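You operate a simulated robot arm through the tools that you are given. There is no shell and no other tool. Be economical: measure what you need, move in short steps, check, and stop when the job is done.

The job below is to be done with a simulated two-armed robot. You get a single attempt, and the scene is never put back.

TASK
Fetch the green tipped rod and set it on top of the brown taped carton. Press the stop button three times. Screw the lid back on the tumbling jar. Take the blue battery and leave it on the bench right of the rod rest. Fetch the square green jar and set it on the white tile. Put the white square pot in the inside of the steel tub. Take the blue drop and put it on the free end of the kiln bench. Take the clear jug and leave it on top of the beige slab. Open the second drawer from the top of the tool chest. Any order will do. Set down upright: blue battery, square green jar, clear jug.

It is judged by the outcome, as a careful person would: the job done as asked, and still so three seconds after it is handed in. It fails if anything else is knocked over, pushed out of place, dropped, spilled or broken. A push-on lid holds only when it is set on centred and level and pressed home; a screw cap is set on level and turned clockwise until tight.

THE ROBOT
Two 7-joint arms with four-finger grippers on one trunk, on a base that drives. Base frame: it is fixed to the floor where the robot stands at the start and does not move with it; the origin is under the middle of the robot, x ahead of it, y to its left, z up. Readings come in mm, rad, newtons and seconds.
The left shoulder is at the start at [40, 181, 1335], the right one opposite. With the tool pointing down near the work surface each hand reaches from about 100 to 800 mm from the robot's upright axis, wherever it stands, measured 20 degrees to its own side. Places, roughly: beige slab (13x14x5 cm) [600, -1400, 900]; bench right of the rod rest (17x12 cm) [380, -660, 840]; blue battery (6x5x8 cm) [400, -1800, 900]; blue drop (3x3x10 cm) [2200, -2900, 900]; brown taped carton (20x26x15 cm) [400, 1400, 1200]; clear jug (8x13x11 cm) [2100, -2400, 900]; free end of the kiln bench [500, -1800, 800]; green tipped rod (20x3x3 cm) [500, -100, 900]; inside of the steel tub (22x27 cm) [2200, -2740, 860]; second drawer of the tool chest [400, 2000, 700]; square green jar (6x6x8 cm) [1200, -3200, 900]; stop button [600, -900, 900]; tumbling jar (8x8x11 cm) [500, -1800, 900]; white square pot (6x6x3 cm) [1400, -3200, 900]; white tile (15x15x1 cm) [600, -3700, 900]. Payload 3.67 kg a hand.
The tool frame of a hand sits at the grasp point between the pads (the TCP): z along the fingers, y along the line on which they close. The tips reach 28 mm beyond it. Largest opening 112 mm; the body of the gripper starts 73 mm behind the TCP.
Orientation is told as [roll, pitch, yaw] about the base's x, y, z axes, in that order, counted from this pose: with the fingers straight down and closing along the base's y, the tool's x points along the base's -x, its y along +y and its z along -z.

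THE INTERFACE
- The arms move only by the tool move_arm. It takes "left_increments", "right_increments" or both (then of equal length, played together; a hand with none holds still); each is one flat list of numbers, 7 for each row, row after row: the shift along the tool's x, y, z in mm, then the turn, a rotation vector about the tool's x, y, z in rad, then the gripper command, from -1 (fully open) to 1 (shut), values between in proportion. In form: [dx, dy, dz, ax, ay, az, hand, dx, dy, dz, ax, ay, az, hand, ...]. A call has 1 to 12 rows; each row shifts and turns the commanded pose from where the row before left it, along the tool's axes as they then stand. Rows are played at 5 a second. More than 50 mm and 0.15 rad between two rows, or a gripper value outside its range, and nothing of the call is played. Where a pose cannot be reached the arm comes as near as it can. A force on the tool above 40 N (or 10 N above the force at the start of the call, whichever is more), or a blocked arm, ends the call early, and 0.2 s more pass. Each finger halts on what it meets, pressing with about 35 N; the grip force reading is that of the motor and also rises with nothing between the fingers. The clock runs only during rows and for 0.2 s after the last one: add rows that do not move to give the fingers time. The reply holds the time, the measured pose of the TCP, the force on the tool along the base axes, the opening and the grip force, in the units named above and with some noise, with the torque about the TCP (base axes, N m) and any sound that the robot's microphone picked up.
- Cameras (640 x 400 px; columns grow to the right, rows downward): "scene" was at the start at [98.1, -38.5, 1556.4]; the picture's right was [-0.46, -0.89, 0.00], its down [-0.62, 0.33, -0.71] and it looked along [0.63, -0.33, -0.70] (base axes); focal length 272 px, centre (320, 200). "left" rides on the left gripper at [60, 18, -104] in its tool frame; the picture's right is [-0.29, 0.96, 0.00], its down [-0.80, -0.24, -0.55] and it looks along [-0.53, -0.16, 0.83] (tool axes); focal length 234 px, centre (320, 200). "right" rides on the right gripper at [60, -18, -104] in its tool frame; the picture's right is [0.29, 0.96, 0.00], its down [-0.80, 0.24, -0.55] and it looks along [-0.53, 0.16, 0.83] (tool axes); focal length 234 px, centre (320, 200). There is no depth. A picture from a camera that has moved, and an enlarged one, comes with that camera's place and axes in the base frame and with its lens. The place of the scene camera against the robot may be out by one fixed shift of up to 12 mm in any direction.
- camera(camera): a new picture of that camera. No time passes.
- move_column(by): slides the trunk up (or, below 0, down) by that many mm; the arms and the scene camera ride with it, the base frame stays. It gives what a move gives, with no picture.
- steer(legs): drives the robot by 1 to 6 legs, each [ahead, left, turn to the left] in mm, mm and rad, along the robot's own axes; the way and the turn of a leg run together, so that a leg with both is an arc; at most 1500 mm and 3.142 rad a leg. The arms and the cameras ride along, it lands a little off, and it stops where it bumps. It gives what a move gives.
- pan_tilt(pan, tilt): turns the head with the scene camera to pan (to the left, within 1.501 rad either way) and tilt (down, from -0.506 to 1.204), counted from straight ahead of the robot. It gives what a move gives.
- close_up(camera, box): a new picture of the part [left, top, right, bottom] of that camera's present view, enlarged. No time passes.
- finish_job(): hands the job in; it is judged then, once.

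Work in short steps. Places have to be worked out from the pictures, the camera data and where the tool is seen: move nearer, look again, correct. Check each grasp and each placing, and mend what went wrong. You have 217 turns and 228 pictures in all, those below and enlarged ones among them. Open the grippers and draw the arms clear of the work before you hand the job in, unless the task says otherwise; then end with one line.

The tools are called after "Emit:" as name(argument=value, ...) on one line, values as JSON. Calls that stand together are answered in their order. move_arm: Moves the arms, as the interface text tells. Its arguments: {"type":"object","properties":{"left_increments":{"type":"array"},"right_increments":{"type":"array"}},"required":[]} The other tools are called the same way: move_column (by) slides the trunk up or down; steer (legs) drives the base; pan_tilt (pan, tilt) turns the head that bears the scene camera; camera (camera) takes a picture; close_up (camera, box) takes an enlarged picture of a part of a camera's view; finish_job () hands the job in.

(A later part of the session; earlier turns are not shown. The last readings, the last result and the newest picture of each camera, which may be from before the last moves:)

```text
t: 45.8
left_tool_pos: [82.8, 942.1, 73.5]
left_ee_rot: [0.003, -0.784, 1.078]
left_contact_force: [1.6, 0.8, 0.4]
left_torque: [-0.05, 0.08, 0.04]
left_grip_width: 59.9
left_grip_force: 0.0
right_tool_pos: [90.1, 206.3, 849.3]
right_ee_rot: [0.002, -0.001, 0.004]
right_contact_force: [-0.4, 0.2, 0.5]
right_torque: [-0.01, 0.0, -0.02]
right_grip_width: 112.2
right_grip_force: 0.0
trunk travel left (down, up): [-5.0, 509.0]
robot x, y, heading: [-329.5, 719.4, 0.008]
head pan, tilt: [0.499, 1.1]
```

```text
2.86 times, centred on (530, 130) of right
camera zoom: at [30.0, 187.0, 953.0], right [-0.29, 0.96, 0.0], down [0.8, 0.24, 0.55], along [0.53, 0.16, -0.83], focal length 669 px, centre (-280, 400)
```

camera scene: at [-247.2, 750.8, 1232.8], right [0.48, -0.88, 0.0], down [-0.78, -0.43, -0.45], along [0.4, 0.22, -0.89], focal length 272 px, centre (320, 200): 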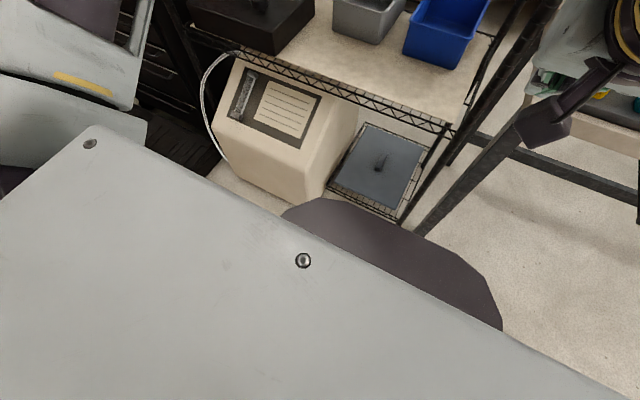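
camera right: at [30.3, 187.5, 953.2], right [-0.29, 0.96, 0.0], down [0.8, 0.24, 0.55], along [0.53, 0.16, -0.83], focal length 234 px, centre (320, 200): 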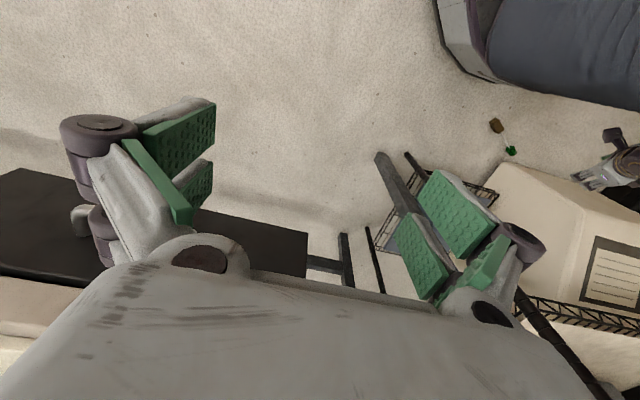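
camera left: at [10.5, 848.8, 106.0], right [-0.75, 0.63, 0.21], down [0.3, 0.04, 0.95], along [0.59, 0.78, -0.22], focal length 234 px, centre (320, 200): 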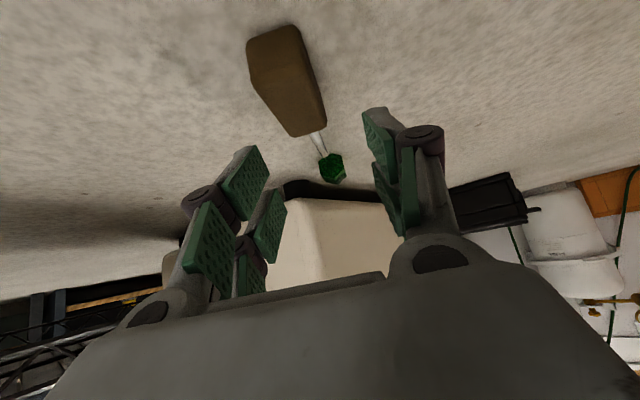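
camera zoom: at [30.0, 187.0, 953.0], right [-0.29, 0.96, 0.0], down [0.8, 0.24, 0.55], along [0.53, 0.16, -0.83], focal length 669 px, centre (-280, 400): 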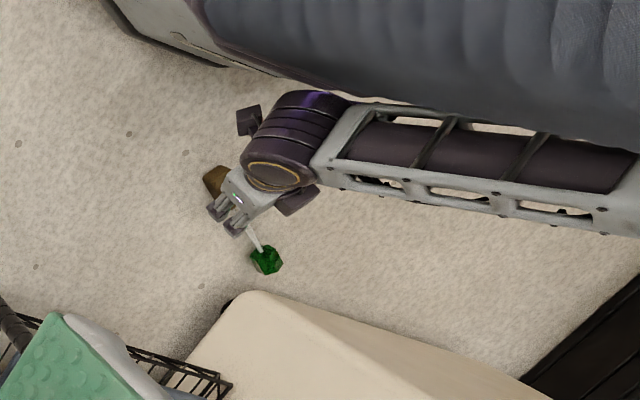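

The handle is laterally centred between the fingers. I shift back 10 mm, descend to the floor and close.

Emit:
move_arm(left_increments=[7, 0, -7, 0, 0, 0, -0.07, 17, 0, 17, 0, 0, 0, -0.07, 12.5, 0, 12.5, 0, 0, 0, -0.07, 0, 0, 0, 0, 0, 0, 1, 0, 0, 0, 0, 0, 0, 1, 0, 0, 0, 0, 0, 0, 1, 0, 0, 0, 0, 0, 0, 1])

Emit:
camera(camera="left")

```text
t: 47.5
left_tool_pos: [140.3, 985.3, 88.5]
left_ee_rot: [-0.074, -0.859, 1.171]
left_contact_force: [-0.6, 0.0, 0.5]
left_torque: [0.02, -0.03, -0.01]
left_grip_width: 0.0
left_grip_force: 35.1
left hand out of reach, approached as far as the arm can: row 2, 3
right_tool_pos: [90.0, 206.3, 849.8]
right_ee_rot: [0.001, -0.001, 0.002]
right_contact_force: [0.4, -0.3, -0.5]
right_torque: [0.01, 0.02, 0.0]
right_grip_width: 111.9
right_grip_force: 0.0
trunk travel left (down, up): [-5.0, 509.0]
robot x, y, heading: [-329.1, 719.8, 0.011]
head pan, tilt: [0.499, 1.1]
stopped in row 7 (left hand): the arm was blocked; the commanded pose is now the measured one
```

```text
191 pictures are left
camera left: at [69.3, 888.8, 110.2], right [-0.78, 0.6, 0.17], down [0.22, 0.0, 0.98], along [0.58, 0.8, -0.13], focal length 234 px, centre (320, 200)
```

left: 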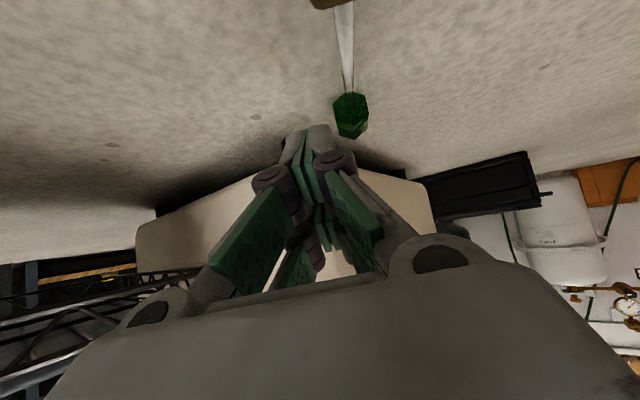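

The tilted hand is just out of reach at floor level. I lift, reduce the tilt to about 20° (which needs less reach), and look again.

Emit:
move_arm(left_increments=[-22.7, 0, -19.6, 0, 0, 0, 1, -22.7, 0, -19.6, 0, 0, 0, 1, -22.7, 0, -19.6, 0, 0, 0, 1, 0, 0, 0, 0, 0.127, 0, -0.07, 0, 0, 0, 0, 0.127, 0, -0.07, 0, 0, 0, 0, 0.127, 0, -0.07, 0, 0, 0, 0, 0.127, 0, -0.07, 0, 0, 0, 0, 0, 0, -0.07])

Emit:
camera(camera="left")

```text
t: 49.4
left_tool_pos: [132.8, 984.9, 176.6]
left_ee_rot: [-0.049, -0.346, 1.122]
left_contact_force: [-0.4, -1.2, -0.6]
left_torque: [0.02, -0.01, 0.0]
left_grip_width: 59.7
left_grip_force: 0.0
right_tool_pos: [89.9, 204.7, 850.9]
right_ee_rot: [0.0, 0.001, 0.002]
right_contact_force: [-0.4, 0.3, -0.5]
right_torque: [-0.01, 0.01, 0.01]
right_grip_width: 112.1
right_grip_force: 0.0
trunk travel left (down, up): [-5.0, 509.0]
robot x, y, heading: [-327.0, 723.5, 0.005]
head pan, tilt: [0.499, 1.1]
```

```text
190 pictures are left
camera left: at [70.7, 912.3, 253.3], right [-0.74, 0.67, 0.05], down [0.43, 0.41, 0.8], along [0.52, 0.62, -0.6], focal length 234 px, centre (320, 200)
```

left: 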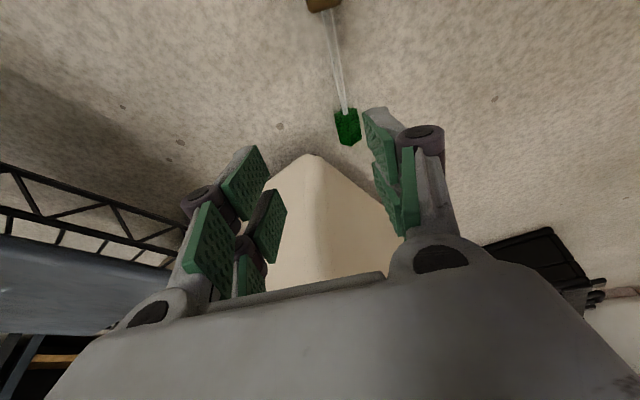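

The handle is behind the TCP. I fix roll/yaw, move back over it and go down to z≈80.

Emit:
move_arm(left_increments=[0, 0, 0, -0.035, 0, 0.039, -0.07, 31.2, 12.3, -11.3, 0, 0, 0, -0.07, 31.2, 12.3, -11.3, 0, 0, 0, -0.07, 16.5, 0, 46, 0, 0, 0, -0.07, 16.5, 0, 46, 0, 0, 0, -0.07, 0, 0, 0, 0, 0, 0, -0.07])

Emit:
camera(camera="left")

```text
t: 50.8
left_tool_pos: [79.0, 938.5, 77.2]
left_ee_rot: [-0.001, -0.348, 1.084]
left_contact_force: [-0.6, 0.1, -0.3]
left_torque: [-0.01, -0.02, 0.0]
left_grip_width: 59.9
left_grip_force: 0.1
right_tool_pos: [90.3, 206.7, 850.1]
right_ee_rot: [0.0, 0.0, 0.005]
right_contact_force: [-1.2, 0.4, -0.3]
right_torque: [0.0, 0.0, 0.0]
right_grip_width: 111.9
right_grip_force: 0.0
trunk travel left (down, up): [-5.0, 509.0]
robot x, y, heading: [-328.4, 719.0, 0.006]
head pan, tilt: [0.499, 1.1]
```

```text
189 pictures are left
camera left: at [19.1, 865.3, 155.2], right [-0.72, 0.69, 0.1], down [0.47, 0.38, 0.79], along [0.51, 0.62, -0.6], focal length 234 px, centre (320, 200)
```

left: 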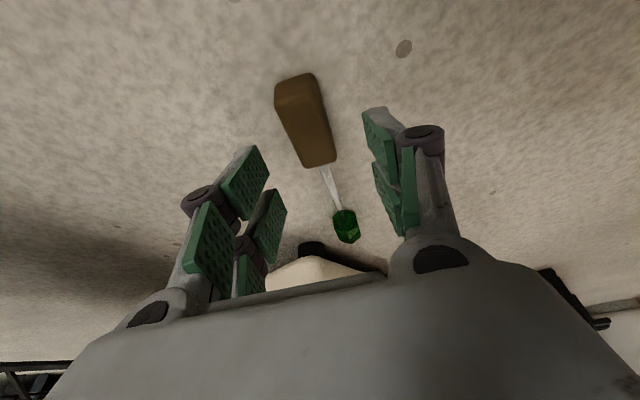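

Handle is centred. I descend to the floor and close.

Emit:
move_arm(left_increments=[8, 0, 22, 0, 0, 0, -0.07, 7, 0, 20, 0, 0, 0, -0.07, 0, 0, 0, 0, 0, 0, 1, 0, 0, 0, 0, 0, 0, 1, 0, 0, 0, 0, 0, 0, 1, 0, 0, 0, 0, 0, 0, 1])

Emit:
camera(camera="left")

```text
t: 52.1
left_tool_pos: [79.6, 936.4, 33.0]
left_ee_rot: [-0.002, -0.349, 1.085]
left_contact_force: [1.4, -4.4, 18.3]
left_torque: [-0.18, 0.13, 0.03]
left_grip_width: 27.5
left_grip_force: 34.7
right_tool_pos: [89.3, 206.2, 850.9]
right_ee_rot: [0.002, -0.001, 0.003]
right_contact_force: [0.3, 0.3, 0.3]
right_torque: [-0.02, -0.04, -0.02]
right_grip_width: 111.7
right_grip_force: 0.0
trunk travel left (down, up): [-5.0, 509.0]
robot x, y, heading: [-328.0, 717.7, 0.008]
head pan, tilt: [0.499, 1.1]
```

```text
188 pictures are left
camera left: at [19.9, 864.9, 112.1], right [-0.72, 0.69, 0.1], down [0.47, 0.38, 0.79], along [0.51, 0.62, -0.6], focal length 234 px, centre (320, 200)
```

left: 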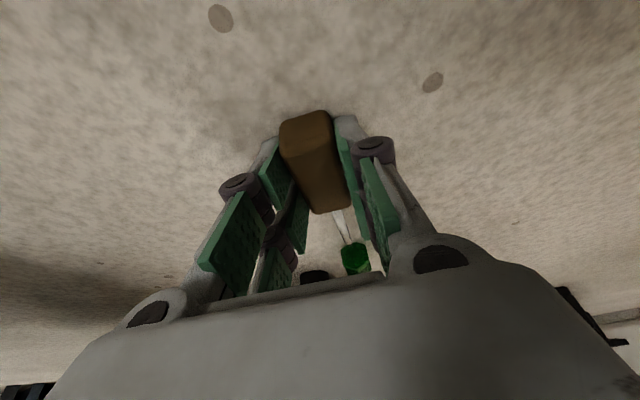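

Gripped at 27.5 mm. I raise the trunk fully, then lift the arm while yawing back so the rod points ahead.

Emit:
move_column(by=460)

Emit:
move_arm(left_increments=[-16.6, 0, -46, 0, 0, 0, 1, -16.6, 0, -46, 0, 0, 0, 1, -16.6, 0, -46, 0, 0, 0, 1, -16.6, 0, -46, 0, 0, 0, 1, -16.6, 0, -46, 0, 0, 0, 1, -16.6, 0, -46, 0, 0, 0, 1, -16.6, 0, -46, 0, 0, 0, 1, -16.6, 0, -46, 0, 0, 0, 1, -16.6, 0, -46, 0, 0, 0, 1, -16.6, 0, -46, 0, 0, 0, 1, -16.6, 0, -46, 0, 0, 0, 1])

Emit:
camera(camera="left")

```text
refused: 460 is not a number from -400 to 400
```

```text
t: 54.5
left_tool_pos: [78.9, 938.0, 571.1]
left_ee_rot: [0.001, -0.347, 1.085]
left_contact_force: [0.3, 0.1, -1.2]
left_torque: [-0.12, 0.03, -0.02]
left_grip_width: 27.5
left_grip_force: 35.3
right_tool_pos: [90.0, 205.4, 850.9]
right_ee_rot: [0.0, -0.001, 0.004]
right_contact_force: [0.2, -0.6, 0.0]
right_torque: [-0.01, 0.0, 0.01]
right_grip_width: 112.2
right_grip_force: 0.1
trunk travel left (down, up): [-5.0, 509.0]
robot x, y, heading: [-328.1, 721.5, 0.002]
head pan, tilt: [0.499, 1.1]
```

```text
187 pictures are left
camera left: at [18.3, 864.7, 649.9], right [-0.72, 0.69, 0.1], down [0.48, 0.38, 0.79], along [0.51, 0.62, -0.6], focal length 234 px, centre (320, 200)
```

left: 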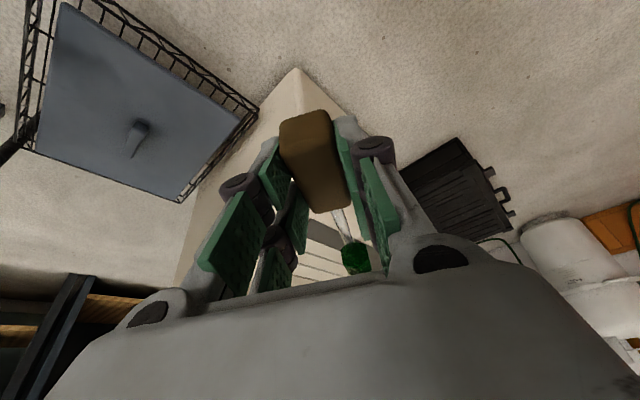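

Still held. I raise the trunk 400 and the arm, yawing the rod to point along +x.

Emit:
move_column(by=400)

Emit:
move_arm(left_increments=[-13.7, 0, -37.6, 0.046, 0, 0.127, 1, -13.7, 0, -37.6, 0.046, 0, 0.127, 1, -13.7, 0, -37.6, 0.046, 0, 0.127, 1, -13.7, 0, -37.6, 0.046, 0, 0.127, 1, -13.7, 0, -37.6, 0.046, 0, 0.127, 1, -13.7, 0, -37.6, 0.046, 0, 0.127, 1, -13.7, 0, -37.6, 0.046, 0, 0.127, 1, -13.7, 0, -37.6, 0.046, 0, 0.127, 1, -14, 0, -38, 0, 0, 0, 1, -14, 0, -38, 0, 0, 0, 1])

Emit:
pan_tilt(pan=0.6, tilt=0.4)

Emit:
camera(camera="scene")

Emit:
camera(camera="left")

```text
t: 58.4
left_tool_pos: [78.2, 936.3, 970.1]
left_ee_rot: [0.001, -0.348, 1.084]
left_contact_force: [-0.2, -0.6, -0.5]
left_torque: [-0.09, 0.03, 0.01]
left_grip_width: 27.4
left_grip_force: 34.6
right_tool_pos: [91.4, 206.4, 1248.4]
right_ee_rot: [-0.001, 0.0, 0.001]
right_contact_force: [-1.3, -0.8, -0.5]
right_torque: [0.02, 0.02, 0.03]
right_grip_width: 111.9
right_grip_force: 0.2
trunk travel left (down, up): [-405.0, 109.0]
robot x, y, heading: [-329.6, 719.6, 0.002]
head pan, tilt: [0.499, 1.1]
```

```text
t: 60.6
left_tool_pos: [78.1, 936.4, 1372.3]
left_ee_rot: [0.0, -0.349, 0.002]
left_contact_force: [0.0, 0.6, -0.9]
left_torque: [-0.01, 0.09, 0.02]
left_grip_width: 27.3
left_grip_force: 34.3
right_tool_pos: [89.8, 205.5, 1248.9]
right_ee_rot: [0.003, 0.0, 0.003]
right_contact_force: [-0.3, -0.1, 0.1]
right_torque: [-0.03, -0.02, -0.02]
right_grip_width: 111.8
right_grip_force: 0.1
trunk travel left (down, up): [-405.0, 109.0]
robot x, y, heading: [-324.8, 722.8, 0.002]
head pan, tilt: [0.499, 1.1]
```

```text
t: 61.6
left_tool_pos: [78.8, 936.8, 1371.8]
left_ee_rot: [-0.001, -0.346, 0.002]
left_contact_force: [0.6, -0.1, -1.1]
left_torque: [-0.01, 0.1, -0.02]
left_grip_width: 27.6
left_grip_force: 34.6
right_tool_pos: [89.8, 205.1, 1249.2]
right_ee_rot: [-0.001, 0.0, 0.004]
right_contact_force: [-0.3, -0.5, -0.1]
right_torque: [-0.01, -0.05, 0.01]
right_grip_width: 111.9
right_grip_force: 0.0
trunk travel left (down, up): [-405.0, 109.0]
robot x, y, heading: [-329.1, 718.1, 0.001]
head pan, tilt: [0.6, 0.4]
```

```text
186 pictures are left
camera scene: at [-226.3, 772.9, 1538.9], right [0.57, -0.82, 0.0], down [-0.32, -0.22, -0.92], along [0.76, 0.52, -0.39], focal length 272 px, centre (320, 200)
```

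scene: 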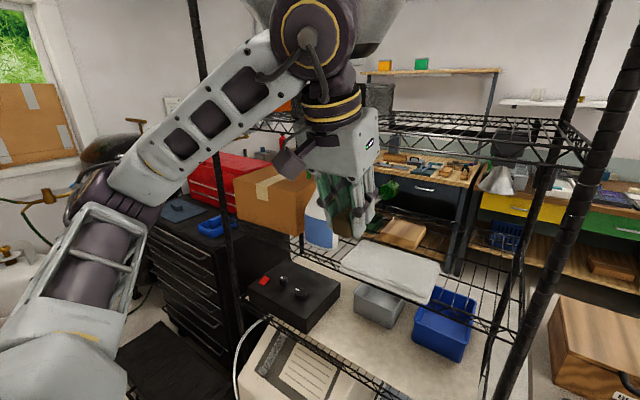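

```text
185 pictures are left
camera left: at [-13.7, 955.3, 1449.5], right [0.27, 0.96, 0.1], down [0.56, -0.24, 0.79], along [0.78, -0.16, -0.6], focal length 234 px, centre (320, 200)
```

left: 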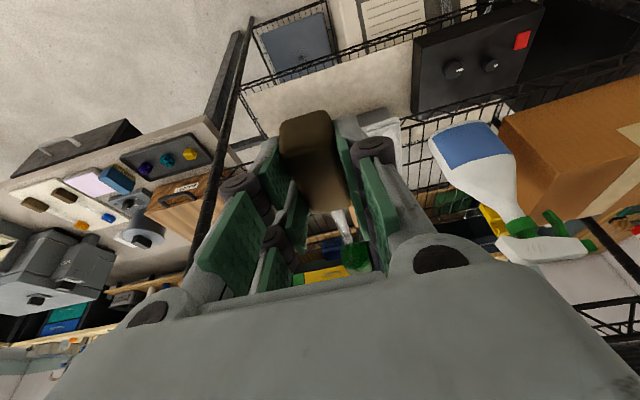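

I retract the hand 70 mm for clearance, drive left 430 mm, and look at the carton from several viewpoints.

Emit:
move_arm(left_increments=[33, 0, -12, 0, 0, 0, 1, 33, 0, -12, 0, 0, 0, 1])

Emit:
steer(legs=[[0, 430, 0]])

Emit:
camera(camera="scene")

Emit:
camera(camera="left")

Emit:
camera(camera="right")

```text
t: 62.2
left_tool_pos: [6.4, 937.0, 1373.2]
left_ee_rot: [0.001, -0.347, 0.003]
left_contact_force: [-0.1, 0.7, -0.3]
left_torque: [0.03, 0.09, -0.02]
left_grip_width: 27.4
left_grip_force: 35.1
right_tool_pos: [87.9, 207.1, 1249.3]
right_ee_rot: [0.0, -0.003, 0.004]
right_contact_force: [-0.2, 0.4, -0.4]
right_torque: [0.01, 0.01, 0.02]
right_grip_width: 112.1
right_grip_force: 0.0
trunk travel left (down, up): [-405.0, 109.0]
robot x, y, heading: [-327.9, 722.8, 0.005]
head pan, tilt: [0.6, 0.4]
```

```text
t: 65.0
left_tool_pos: [7.8, 1367.9, 1372.7]
left_ee_rot: [0.002, -0.347, 0.002]
left_contact_force: [-0.6, -0.8, -0.6]
left_torque: [0.04, 0.09, 0.02]
left_grip_width: 27.4
left_grip_force: 35.4
right_tool_pos: [89.1, 635.2, 1248.4]
right_ee_rot: [0.002, 0.001, 0.005]
right_contact_force: [-0.4, -0.1, 0.1]
right_torque: [0.03, 0.01, 0.02]
right_grip_width: 111.9
right_grip_force: 0.1
trunk travel left (down, up): [-405.0, 109.0]
robot x, y, heading: [-331.9, 1150.3, 0.002]
head pan, tilt: [0.6, 0.4]
```

```text
184 pictures are left
camera scene: at [-227.7, 1202.5, 1539.0], right [0.57, -0.82, 0.0], down [-0.32, -0.22, -0.92], along [0.76, 0.52, -0.39], focal length 272 px, centre (320, 200)
```

scene: 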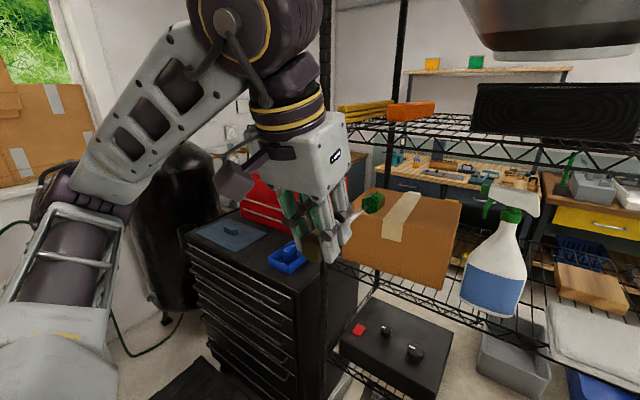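

```text
183 pictures are left
camera left: at [-85.9, 1385.4, 1450.6], right [0.27, 0.96, 0.1], down [0.56, -0.24, 0.79], along [0.78, -0.16, -0.6], focal length 234 px, centre (320, 200)
```

left: 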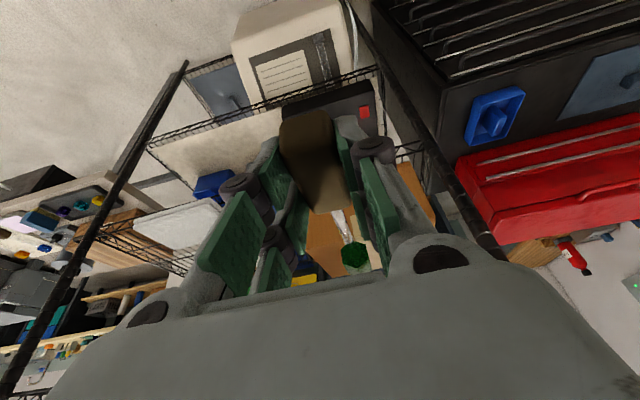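

```text
182 pictures are left
camera right: at [29.3, 617.0, 1351.8], right [-0.29, 0.96, 0.0], down [0.8, 0.24, 0.55], along [0.53, 0.16, -0.83], focal length 234 px, centre (320, 200)
```

right: 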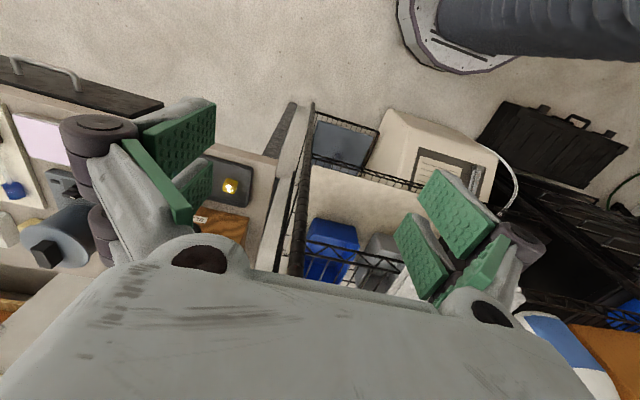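

I zoom in on the carton.

Emit:
close_up(camera="scene", box=[260, 130, 500, 310])

```text
2.22 times, centred on (380, 220) of scene
camera zoom: at [-227.7, 1202.5, 1539.0], right [0.57, -0.82, 0.0], down [-0.32, -0.22, -0.92], along [0.76, 0.52, -0.39], focal length 605 px, centre (187, 156)
```

zoom: 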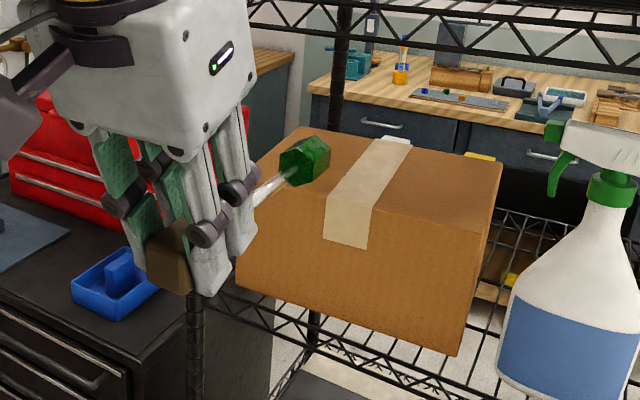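

Carton: front edge x≈350–377, y 1262–1515, top z≈1228; upper shelf underside ≈1415, its front edge x≈320. I tilt the hand to 0.6 rad and approach, stopping short for a look.

Emit:
move_arm(left_increments=[10.2, 18, 28.2, 0, -0.125, 0, 1, 13.6, 17, 26.7, 0, -0.125, 0, 1, -37.2, 8, 25.3, 0, 0, 0, 1, -37.2, 8, 25.3, 0, 0, 0, 1, -37.2, 0, 25.3, 0, 0, 0, 1, -37.2, 0, 25.3, 0, 0, 0, 1, 0, 0, 0, 0, 0, 0, 1])

Emit:
camera(camera="scene")

Emit:
camera(camera="left")

```text
t: 66.5
left_tool_pos: [203.3, 1420.9, 1331.2]
left_ee_rot: [0.0, -0.597, 0.002]
left_contact_force: [-0.3, 0.3, -1.1]
left_torque: [0.0, 0.08, 0.03]
left_grip_width: 27.4
left_grip_force: 35.2
left hand out of reach, approached as far as the arm can: row 2
right_tool_pos: [88.8, 636.9, 1249.4]
right_ee_rot: [0.001, 0.0, 0.005]
right_contact_force: [-0.5, -0.2, -0.3]
right_torque: [-0.03, -0.02, -0.04]
right_grip_width: 112.0
right_grip_force: 0.2
trunk travel left (down, up): [-405.0, 109.0]
robot x, y, heading: [-326.4, 1149.5, 0.004]
head pan, tilt: [0.6, 0.4]
```

```text
180 pictures are left
camera scene: at [-229.1, 1204.2, 1539.1], right [0.57, -0.82, 0.0], down [-0.32, -0.22, -0.92], along [0.76, 0.52, -0.39], focal length 272 px, centre (320, 200)
```

scene: 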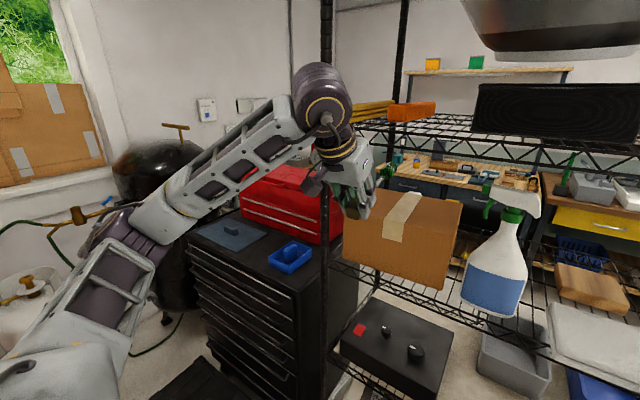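

```text
179 pictures are left
camera left: at [92.9, 1437.9, 1384.3], right [0.23, 0.96, 0.16], down [0.35, -0.24, 0.91], along [0.91, -0.16, -0.39], focal length 234 px, centre (320, 200)
```

left: 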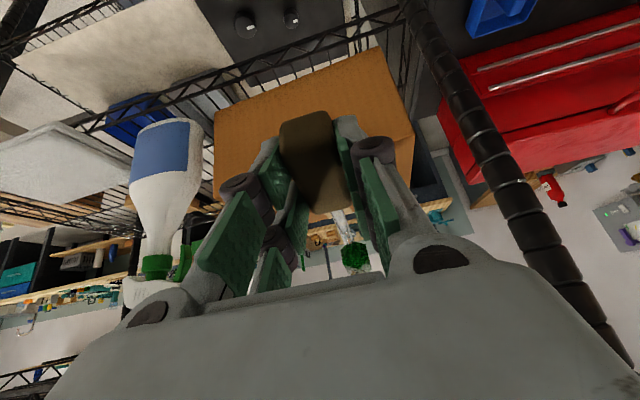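

Path looks aligned laterally. I go down to z≈1283, then forward to x≈340.

Emit:
move_arm(left_increments=[27, 0, 39.7, 0, 0, 0, 1, -28.4, 0, 19.3, 0, 0, 0, 1, -28.4, 0, 19.3, 0, 0, 0, 1, -28.4, 0, 19.3, 0, 0, 0, 1, -28.4, 0, 19.3, 0, 0, 0, 1, 0, 0, 0, 0, 0, 0, 1])

Emit:
close_up(camera="scene", box=[260, 50, 500, 290])

Emit:
camera(camera="left")

```text
t: 68.0
left_tool_pos: [338.1, 1419.8, 1284.0]
left_ee_rot: [-0.001, -0.597, 0.003]
left_contact_force: [-0.3, -0.3, -1.0]
left_torque: [0.0, 0.12, 0.0]
left_grip_width: 27.8
left_grip_force: 35.4
right_tool_pos: [88.2, 637.1, 1250.5]
right_ee_rot: [0.0, 0.0, 0.004]
right_contact_force: [-1.5, -1.0, -0.7]
right_torque: [-0.02, 0.0, 0.02]
right_grip_width: 112.0
right_grip_force: 0.1
trunk travel left (down, up): [-405.0, 109.0]
robot x, y, heading: [-333.9, 1149.4, 0.001]
head pan, tilt: [0.6, 0.4]
```

```text
1.67 times, centred on (380, 170) of scene
camera zoom: at [-228.4, 1203.9, 1539.0], right [0.57, -0.82, 0.0], down [-0.32, -0.22, -0.92], along [0.76, 0.52, -0.39], focal length 454 px, centre (220, 250)
```

zoom: 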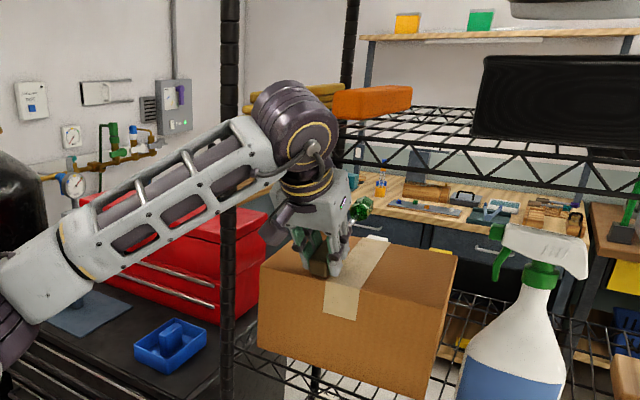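

```text
177 pictures are left
camera left: at [229.9, 1438.4, 1337.0], right [0.23, 0.96, 0.16], down [0.35, -0.24, 0.91], along [0.91, -0.16, -0.39], focal length 234 px, centre (320, 200)
```

left: 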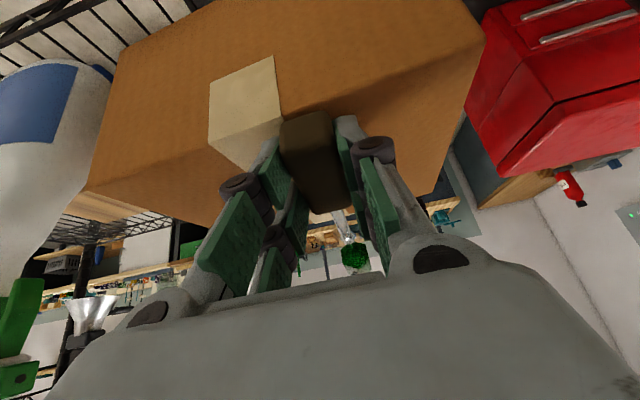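

The front top edge is at about x 343. I lower to ≈1268, then go forward 28 mm so the whole handle is over the carton.

Emit:
move_arm(left_increments=[9, 0, 13.2, 0, 0, 0, 1, -11.6, 0, 7.9, 0, 0, 0, 1, -11.6, 0, 7.9, 0, 0, 0, 1, 0, 0, 0, 0, 0, 0, 1])

Emit:
close_up(camera="scene", box=[300, 70, 480, 250])

Emit:
camera(camera="left")

```text
t: 68.8
left_tool_pos: [364.0, 1418.5, 1276.0]
left_ee_rot: [-0.005, -0.614, 0.006]
left_contact_force: [-7.1, -1.8, 22.6]
left_torque: [-0.1, 0.74, 0.04]
left_grip_width: 27.7
left_grip_force: 34.9
right_tool_pos: [89.2, 637.5, 1248.4]
right_ee_rot: [0.003, -0.001, 0.005]
right_contact_force: [0.5, 1.1, -0.3]
right_torque: [-0.01, 0.04, 0.02]
right_grip_width: 112.2
right_grip_force: 0.1
trunk travel left (down, up): [-405.0, 109.0]
robot x, y, heading: [-327.2, 1150.2, 0.005]
head pan, tilt: [0.6, 0.4]
stopped in row 3 (left hand): the force on the tool passed its limit at 42 N (the readings are from after the stop); the commanded pose is now the measured one
```

```text
2.22 times, centred on (390, 160) of scene
camera zoom: at [-228.3, 1202.7, 1539.0], right [0.57, -0.82, 0.0], down [-0.32, -0.22, -0.92], along [0.76, 0.52, -0.39], focal length 605 px, centre (164, 289)
```

zoom: 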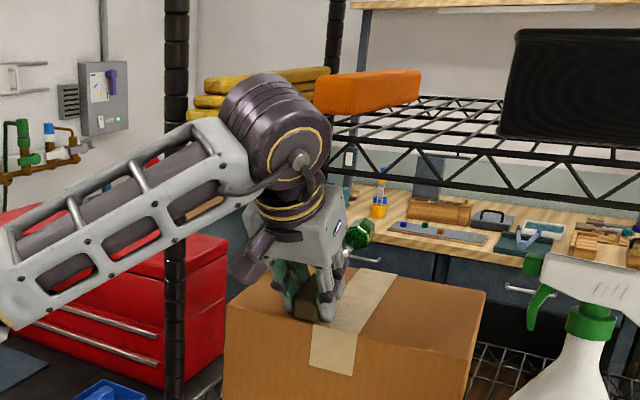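

```text
175 pictures are left
camera left: at [253.3, 1437.0, 1328.1], right [0.23, 0.96, 0.16], down [0.33, -0.23, 0.91], along [0.91, -0.16, -0.38], focal length 234 px, centre (320, 200)
```

left: 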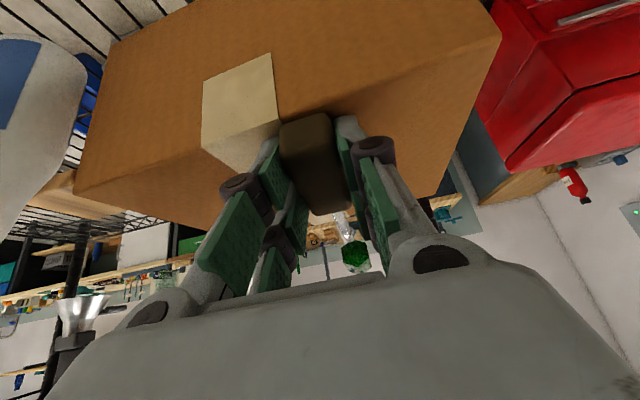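

The handle rests on the carton top. I open the fingers moderately and back out.

Emit:
move_arm(left_increments=[-1.5, 0, -2.3, 0, 0, 0, 1, 0, 0, 0, 0, 0, 0, 0.3, 0, 0, 0, 0, 0, 0, 0.2, 0, 0, 0, 0, 0, 0, 0.1, 0, 0, 0, 0, 0, 0, 0.1])

Emit:
close_up(camera="scene", box=[300, 70, 480, 250])

Emit:
camera(camera="left")

```text
t: 70.0
left_tool_pos: [361.2, 1419.6, 1275.7]
left_ee_rot: [-0.002, -0.604, 0.005]
left_contact_force: [-3.5, 0.4, 10.5]
left_torque: [0.02, 0.15, -0.02]
left_grip_width: 49.1
left_grip_force: 7.4
right_tool_pos: [88.2, 637.3, 1250.3]
right_ee_rot: [0.001, -0.001, 0.004]
right_contact_force: [0.4, 0.0, -1.4]
right_torque: [-0.01, 0.04, 0.0]
right_grip_width: 112.0
right_grip_force: 0.0
trunk travel left (down, up): [-405.0, 109.0]
robot x, y, heading: [-331.1, 1154.2, 0.007]
head pan, tilt: [0.6, 0.4]
```

```text
2.22 times, centred on (390, 160) of scene
camera zoom: at [-229.5, 1203.4, 1539.1], right [0.57, -0.82, 0.0], down [-0.32, -0.22, -0.92], along [0.76, 0.52, -0.39], focal length 605 px, centre (164, 289)
```

zoom: 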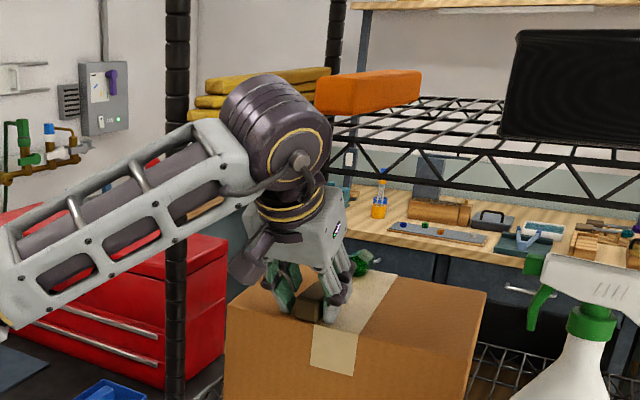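

```text
173 pictures are left
camera left: at [252.4, 1438.2, 1327.3], right [0.23, 0.96, 0.16], down [0.34, -0.24, 0.91], along [0.91, -0.16, -0.38], focal length 234 px, centre (320, 200)
```

left: 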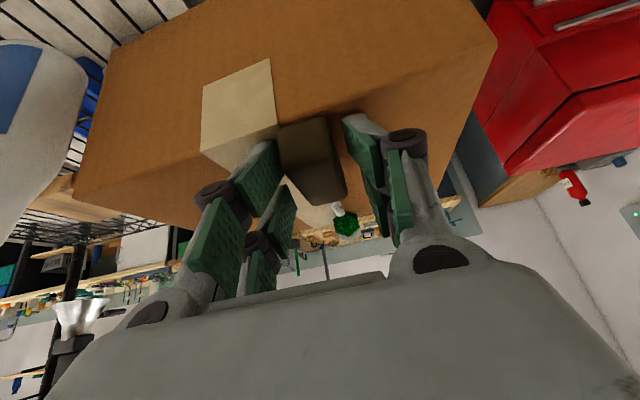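

The rod lies on the carton. I ease the hand up a little and straight back out.

Emit:
move_arm(left_increments=[0, 0, -12, 0, 0, 0, 0.1, 33, 0, -22.6, 0, 0, 0, 0.1, 33, 0, -22.6, 0, 0, 0, 0.1, 33, 0, -22.6, 0, 0, 0, 0.1, 33, 0, -22.6, 0, 0, 0, 0.1, 33, 0, -22.6, 0, 0, 0, 0.1, 33, 0, -22.6, 0, 0, 0, 0.1])

Emit:
close_up(camera="scene", box=[300, 100, 500, 300])

Emit:
pan_tilt(pan=0.9, tilt=0.75)

Emit:
camera(camera="scene")

```text
t: 71.5
left_tool_pos: [114.1, 1419.9, 1284.1]
left_ee_rot: [-0.006, -0.607, 0.004]
left_contact_force: [0.5, -0.4, -0.4]
left_torque: [-0.03, -0.02, 0.01]
left_grip_width: 50.3
left_grip_force: 0.0
right_tool_pos: [86.9, 638.6, 1249.2]
right_ee_rot: [-0.001, 0.0, 0.005]
right_contact_force: [0.1, -1.1, 0.6]
right_torque: [-0.01, -0.05, 0.01]
right_grip_width: 112.0
right_grip_force: 0.1
trunk travel left (down, up): [-405.0, 109.0]
robot x, y, heading: [-332.3, 1153.0, 0.003]
head pan, tilt: [0.6, 0.4]
```

```text
2.00 times, centred on (400, 200) of scene
camera zoom: at [-230.2, 1203.9, 1539.1], right [0.57, -0.82, 0.0], down [-0.32, -0.22, -0.92], along [0.76, 0.52, -0.39], focal length 545 px, centre (160, 200)
```

zoom: 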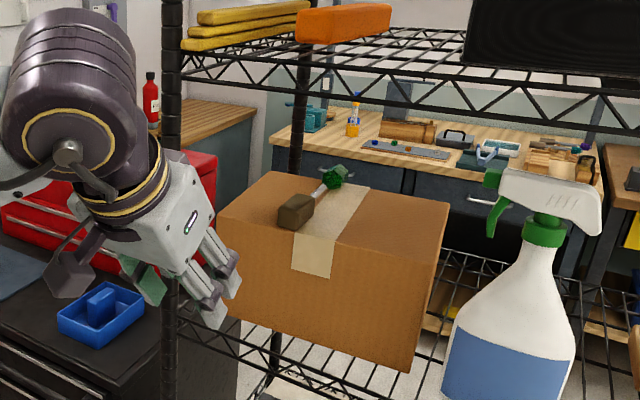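

```text
t: 72.4
left_tool_pos: [117.0, 1419.2, 1284.8]
left_ee_rot: [-0.002, -0.604, 0.004]
left_contact_force: [0.4, 0.8, 0.1]
left_torque: [-0.01, 0.0, 0.01]
left_grip_width: 50.7
left_grip_force: 0.0
right_tool_pos: [90.1, 636.4, 1248.3]
right_ee_rot: [0.0, 0.0, 0.003]
right_contact_force: [0.6, -0.4, 0.8]
right_torque: [-0.03, 0.03, 0.0]
right_grip_width: 112.1
right_grip_force: 0.0
trunk travel left (down, up): [-405.0, 109.0]
robot x, y, heading: [-329.3, 1145.5, 0.002]
head pan, tilt: [0.901, 0.75]
```

```text
171 pictures are left
camera scene: at [-252.8, 1216.1, 1507.9], right [0.79, -0.62, 0.0], down [-0.42, -0.54, -0.73], along [0.45, 0.58, -0.68], focal length 272 px, centre (320, 200)
```

scene: 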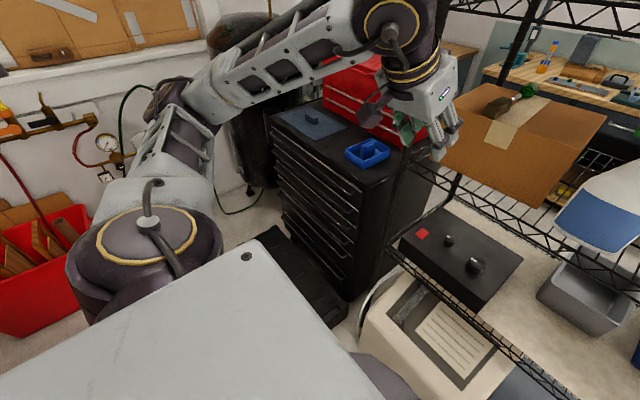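

The rod sits on the carton. Now to the tool chest: I drive left 500 mm to face its drawers and look.

Emit:
steer(legs=[[0, 500, 0]])

Emit:
pan_tilt(pan=0.2, tilt=0.75)

Emit:
camera(camera="scene")

Emit:
camera(camera="left")

```text
t: 75.4
left_tool_pos: [111.6, 1916.7, 1284.3]
left_ee_rot: [-0.005, -0.603, 0.01]
left_contact_force: [0.9, 1.1, -0.3]
left_torque: [-0.01, 0.0, -0.03]
left_grip_width: 50.6
left_grip_force: 0.1
right_tool_pos: [88.1, 1133.8, 1249.4]
right_ee_rot: [0.0, 0.001, 0.009]
right_contact_force: [0.3, 0.7, 0.8]
right_torque: [0.0, 0.02, 0.02]
right_grip_width: 112.1
right_grip_force: 0.2
trunk travel left (down, up): [-405.0, 109.0]
robot x, y, heading: [-336.4, 1644.2, 0.01]
head pan, tilt: [0.901, 0.75]
stopped in leg 1: the robot was blocked; the commanded pose is now the measured one
```

```text
t: 76.5
left_tool_pos: [112.4, 1915.9, 1285.1]
left_ee_rot: [-0.004, -0.604, 0.012]
left_contact_force: [0.4, 0.0, 0.2]
left_torque: [0.01, 0.01, 0.01]
left_grip_width: 50.2
left_grip_force: 0.2
right_tool_pos: [88.4, 1133.0, 1249.6]
right_ee_rot: [0.0, 0.0, 0.008]
right_contact_force: [0.3, 0.5, 0.1]
right_torque: [0.0, -0.01, 0.0]
right_grip_width: 111.6
right_grip_force: 0.0
trunk travel left (down, up): [-405.0, 109.0]
robot x, y, heading: [-333.1, 1647.1, 0.005]
head pan, tilt: [0.201, 0.75]
```

```text
170 pictures are left
camera scene: at [-227.0, 1662.6, 1507.9], right [0.21, -0.98, 0.0], down [-0.67, -0.14, -0.73], along [0.71, 0.15, -0.68], focal length 272 px, centre (320, 200)
```

scene: 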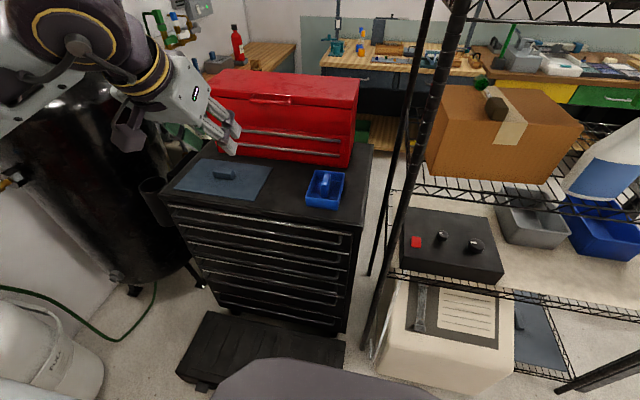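

```text
169 pictures are left
camera left: at [2.5, 1932.8, 1336.8], right [0.23, 0.96, 0.16], down [0.34, -0.23, 0.91], along [0.91, -0.15, -0.38], focal length 234 px, centre (320, 200)
```

left: 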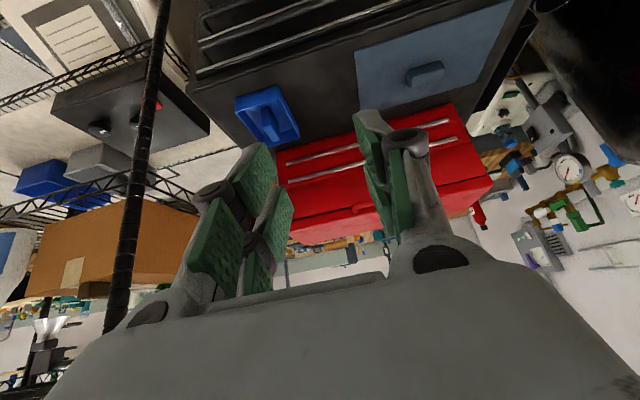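

Chest top is about z 840, front x≈345. I zoom on the drawer fronts and back off slightly from the bump.

Emit:
steer(legs=[[0, -60, 0]])

Emit:
close_up(camera="scene", box=[140, 150, 380, 330])

Emit:
pan_tilt(pan=1.0, tilt=0.7)

Emit:
camera(camera="scene")

```text
t: 77.5
left_tool_pos: [113.0, 1862.2, 1284.3]
left_ee_rot: [-0.009, -0.605, 0.013]
left_contact_force: [0.0, 0.5, -0.3]
left_torque: [-0.05, -0.01, -0.04]
left_grip_width: 50.5
left_grip_force: 0.1
right_tool_pos: [88.8, 1078.9, 1251.6]
right_ee_rot: [-0.004, 0.002, 0.009]
right_contact_force: [0.4, 0.7, 0.7]
right_torque: [-0.04, 0.04, 0.01]
right_grip_width: 111.7
right_grip_force: 0.1
trunk travel left (down, up): [-405.0, 109.0]
robot x, y, heading: [-331.9, 1587.3, 0.016]
head pan, tilt: [0.201, 0.75]
```

```text
2.22 times, centred on (260, 240) of scene
camera zoom: at [-226.7, 1609.2, 1507.8], right [0.21, -0.98, 0.0], down [-0.67, -0.15, -0.73], along [0.72, 0.15, -0.68], focal length 605 px, centre (453, 111)
```

zoom: 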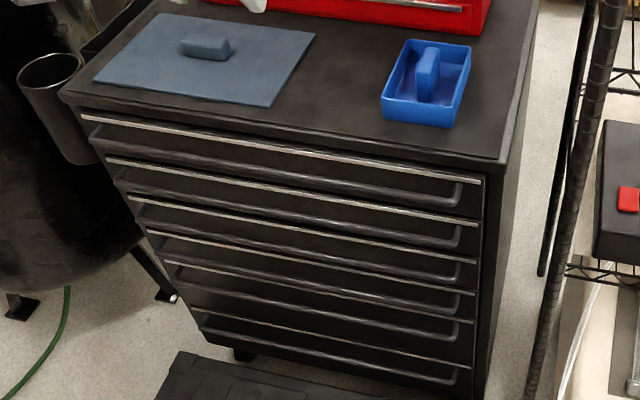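

```text
t: 78.6
left_tool_pos: [112.4, 1858.0, 1283.1]
left_ee_rot: [-0.006, -0.603, 0.012]
left_contact_force: [0.0, -0.2, 0.5]
left_torque: [-0.02, 0.03, -0.01]
left_grip_width: 50.5
left_grip_force: 0.0
right_tool_pos: [88.4, 1076.9, 1250.0]
right_ee_rot: [-0.001, 0.002, 0.011]
right_contact_force: [0.2, 0.0, -0.3]
right_torque: [-0.02, -0.01, 0.01]
right_grip_width: 112.2
right_grip_force: 0.0
trunk travel left (down, up): [-405.0, 109.0]
robot x, y, heading: [-332.7, 1587.6, 0.011]
head pan, tilt: [1.0, 0.7]
```

```text
167 pictures are left
camera scene: at [-262.4, 1659.8, 1512.1], right [0.85, -0.53, 0.0], down [-0.34, -0.55, -0.76], along [0.41, 0.65, -0.64], focal length 272 px, centre (320, 200)
```

scene: 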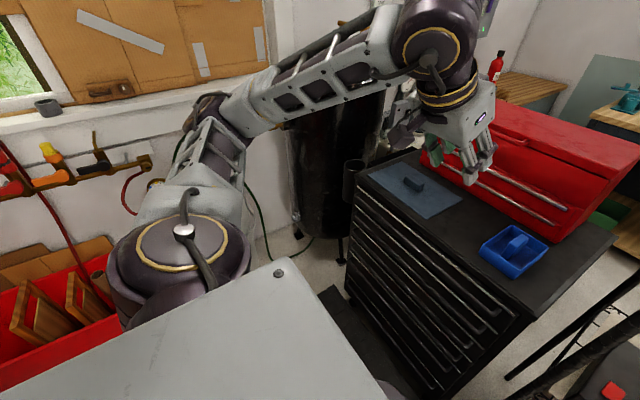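

Drawer 2's bar handle runs at about z≈700, x≈310–330, y≈1708–2300. I lower the trunk and turn the left hand to point forward with fingers closing vertically.

Emit:
move_column(by=-300)

Emit:
move_arm(left_increments=[0, 0, 0, 0, -0.139, 0, 0.1, 0, 0, 0, 0, -0.139, 0, 0.1, 0, 0, 0, 0, -0.139, 0, 0.1, 0, 0, 0, 0, -0.139, 0, 0.1, 0, 0, 0, 0, -0.139, 0, 0.1, 0, 0, 0, 0, -0.139, 0, 0.1, 0, 0, 0, 0, -0.132, 0, 0.1, 0, 0, 0, 0, 0, 0, 0.1])

Emit:
camera(camera="left")

Emit:
pan_tilt(pan=0.4, tilt=0.6)

Emit:
camera(camera="scene")

```text
t: 81.6
left_tool_pos: [112.5, 1856.7, 984.3]
left_ee_rot: [-0.005, -0.602, 0.011]
left_contact_force: [0.0, -0.1, -0.1]
left_torque: [0.0, 0.01, -0.01]
left_grip_width: 50.4
left_grip_force: 0.1
right_tool_pos: [88.1, 1073.5, 950.0]
right_ee_rot: [0.0, -0.001, 0.012]
right_contact_force: [0.3, 0.1, 0.3]
right_torque: [0.0, 0.01, -0.02]
right_grip_width: 111.9
right_grip_force: 0.0
trunk travel left (down, up): [-105.0, 409.0]
robot x, y, heading: [-331.3, 1587.2, 0.012]
head pan, tilt: [1.0, 0.7]
```

```text
t: 83.4
left_tool_pos: [215.8, 1868.0, 1049.9]
left_ee_rot: [-0.244, -1.56, 0.249]
left_contact_force: [-0.1, -0.5, -0.7]
left_torque: [0.03, 0.0, -0.01]
left_grip_width: 50.6
left_grip_force: 0.0
left hand out of reach, approached as far as the arm can: row 2, 3, 4, 5, 6, 7
right_tool_pos: [89.0, 1075.1, 948.7]
right_ee_rot: [0.001, 0.0, 0.012]
right_contact_force: [-0.4, 0.2, 0.4]
right_torque: [-0.01, 0.0, 0.02]
right_grip_width: 111.9
right_grip_force: 0.0
trunk travel left (down, up): [-105.0, 409.0]
robot x, y, heading: [-334.8, 1587.2, 0.007]
head pan, tilt: [1.0, 0.7]
```

```text
166 pictures are left
camera left: at [109.9, 1885.1, 990.8], right [0.0, 0.96, 0.29], down [-0.54, -0.24, 0.8], along [0.84, -0.15, 0.52], focal length 234 px, centre (320, 200)
```

left: 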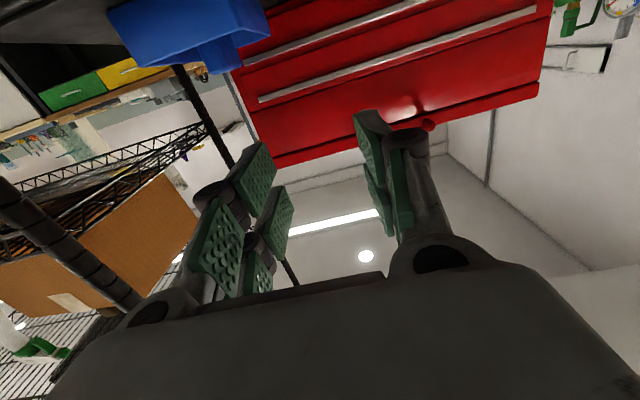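

```text
t: 84.4
left_tool_pos: [216.1, 1867.7, 1049.3]
left_ee_rot: [-0.239, -1.558, 0.246]
left_contact_force: [0.2, -0.5, -1.2]
left_torque: [0.01, 0.01, 0.01]
left_grip_width: 50.5
left_grip_force: 0.1
right_tool_pos: [88.5, 1074.1, 949.5]
right_ee_rot: [-0.001, -0.001, 0.009]
right_contact_force: [-0.3, -0.2, 0.6]
right_torque: [-0.01, 0.01, 0.03]
right_grip_width: 111.8
right_grip_force: 0.1
trunk travel left (down, up): [-105.0, 409.0]
robot x, y, heading: [-337.3, 1589.1, 0.009]
head pan, tilt: [0.4, 0.6]
```

```text
165 pictures are left
camera scene: at [-226.6, 1621.7, 1220.6], right [0.4, -0.92, 0.0], down [-0.52, -0.23, -0.82], along [0.76, 0.33, -0.57], focal length 272 px, centre (320, 200)
```

scene: 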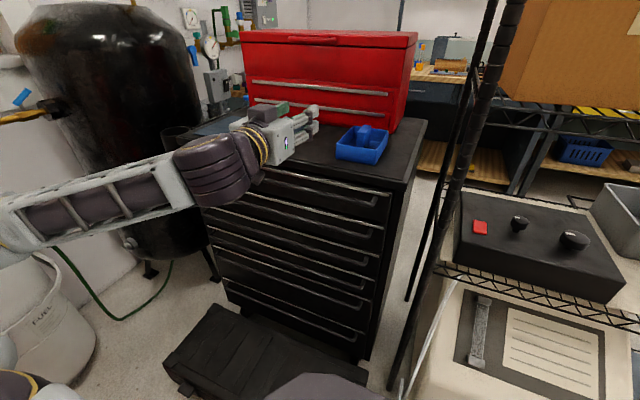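

The hand now points forward. From the two views the chest top is at z≈896, front x≈340. I zoom on the handles for their heights.

Emit:
close_up(camera="scene", box=[190, 140, 430, 300])

```text
2.50 times, centred on (310, 220) of scene
camera zoom: at [-226.6, 1621.7, 1220.6], right [0.4, -0.92, 0.0], down [-0.52, -0.23, -0.82], along [0.76, 0.33, -0.57], focal length 681 px, centre (345, 150)
```

zoom: 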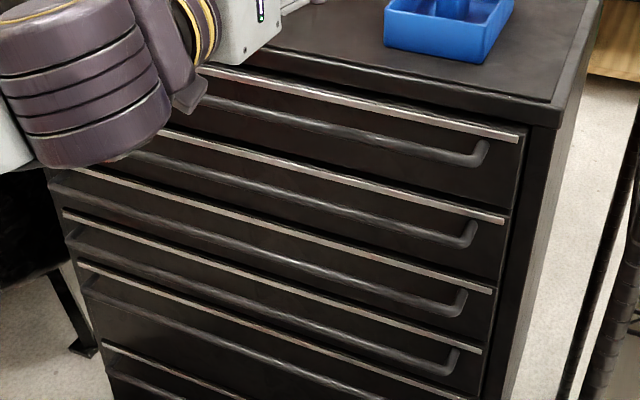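

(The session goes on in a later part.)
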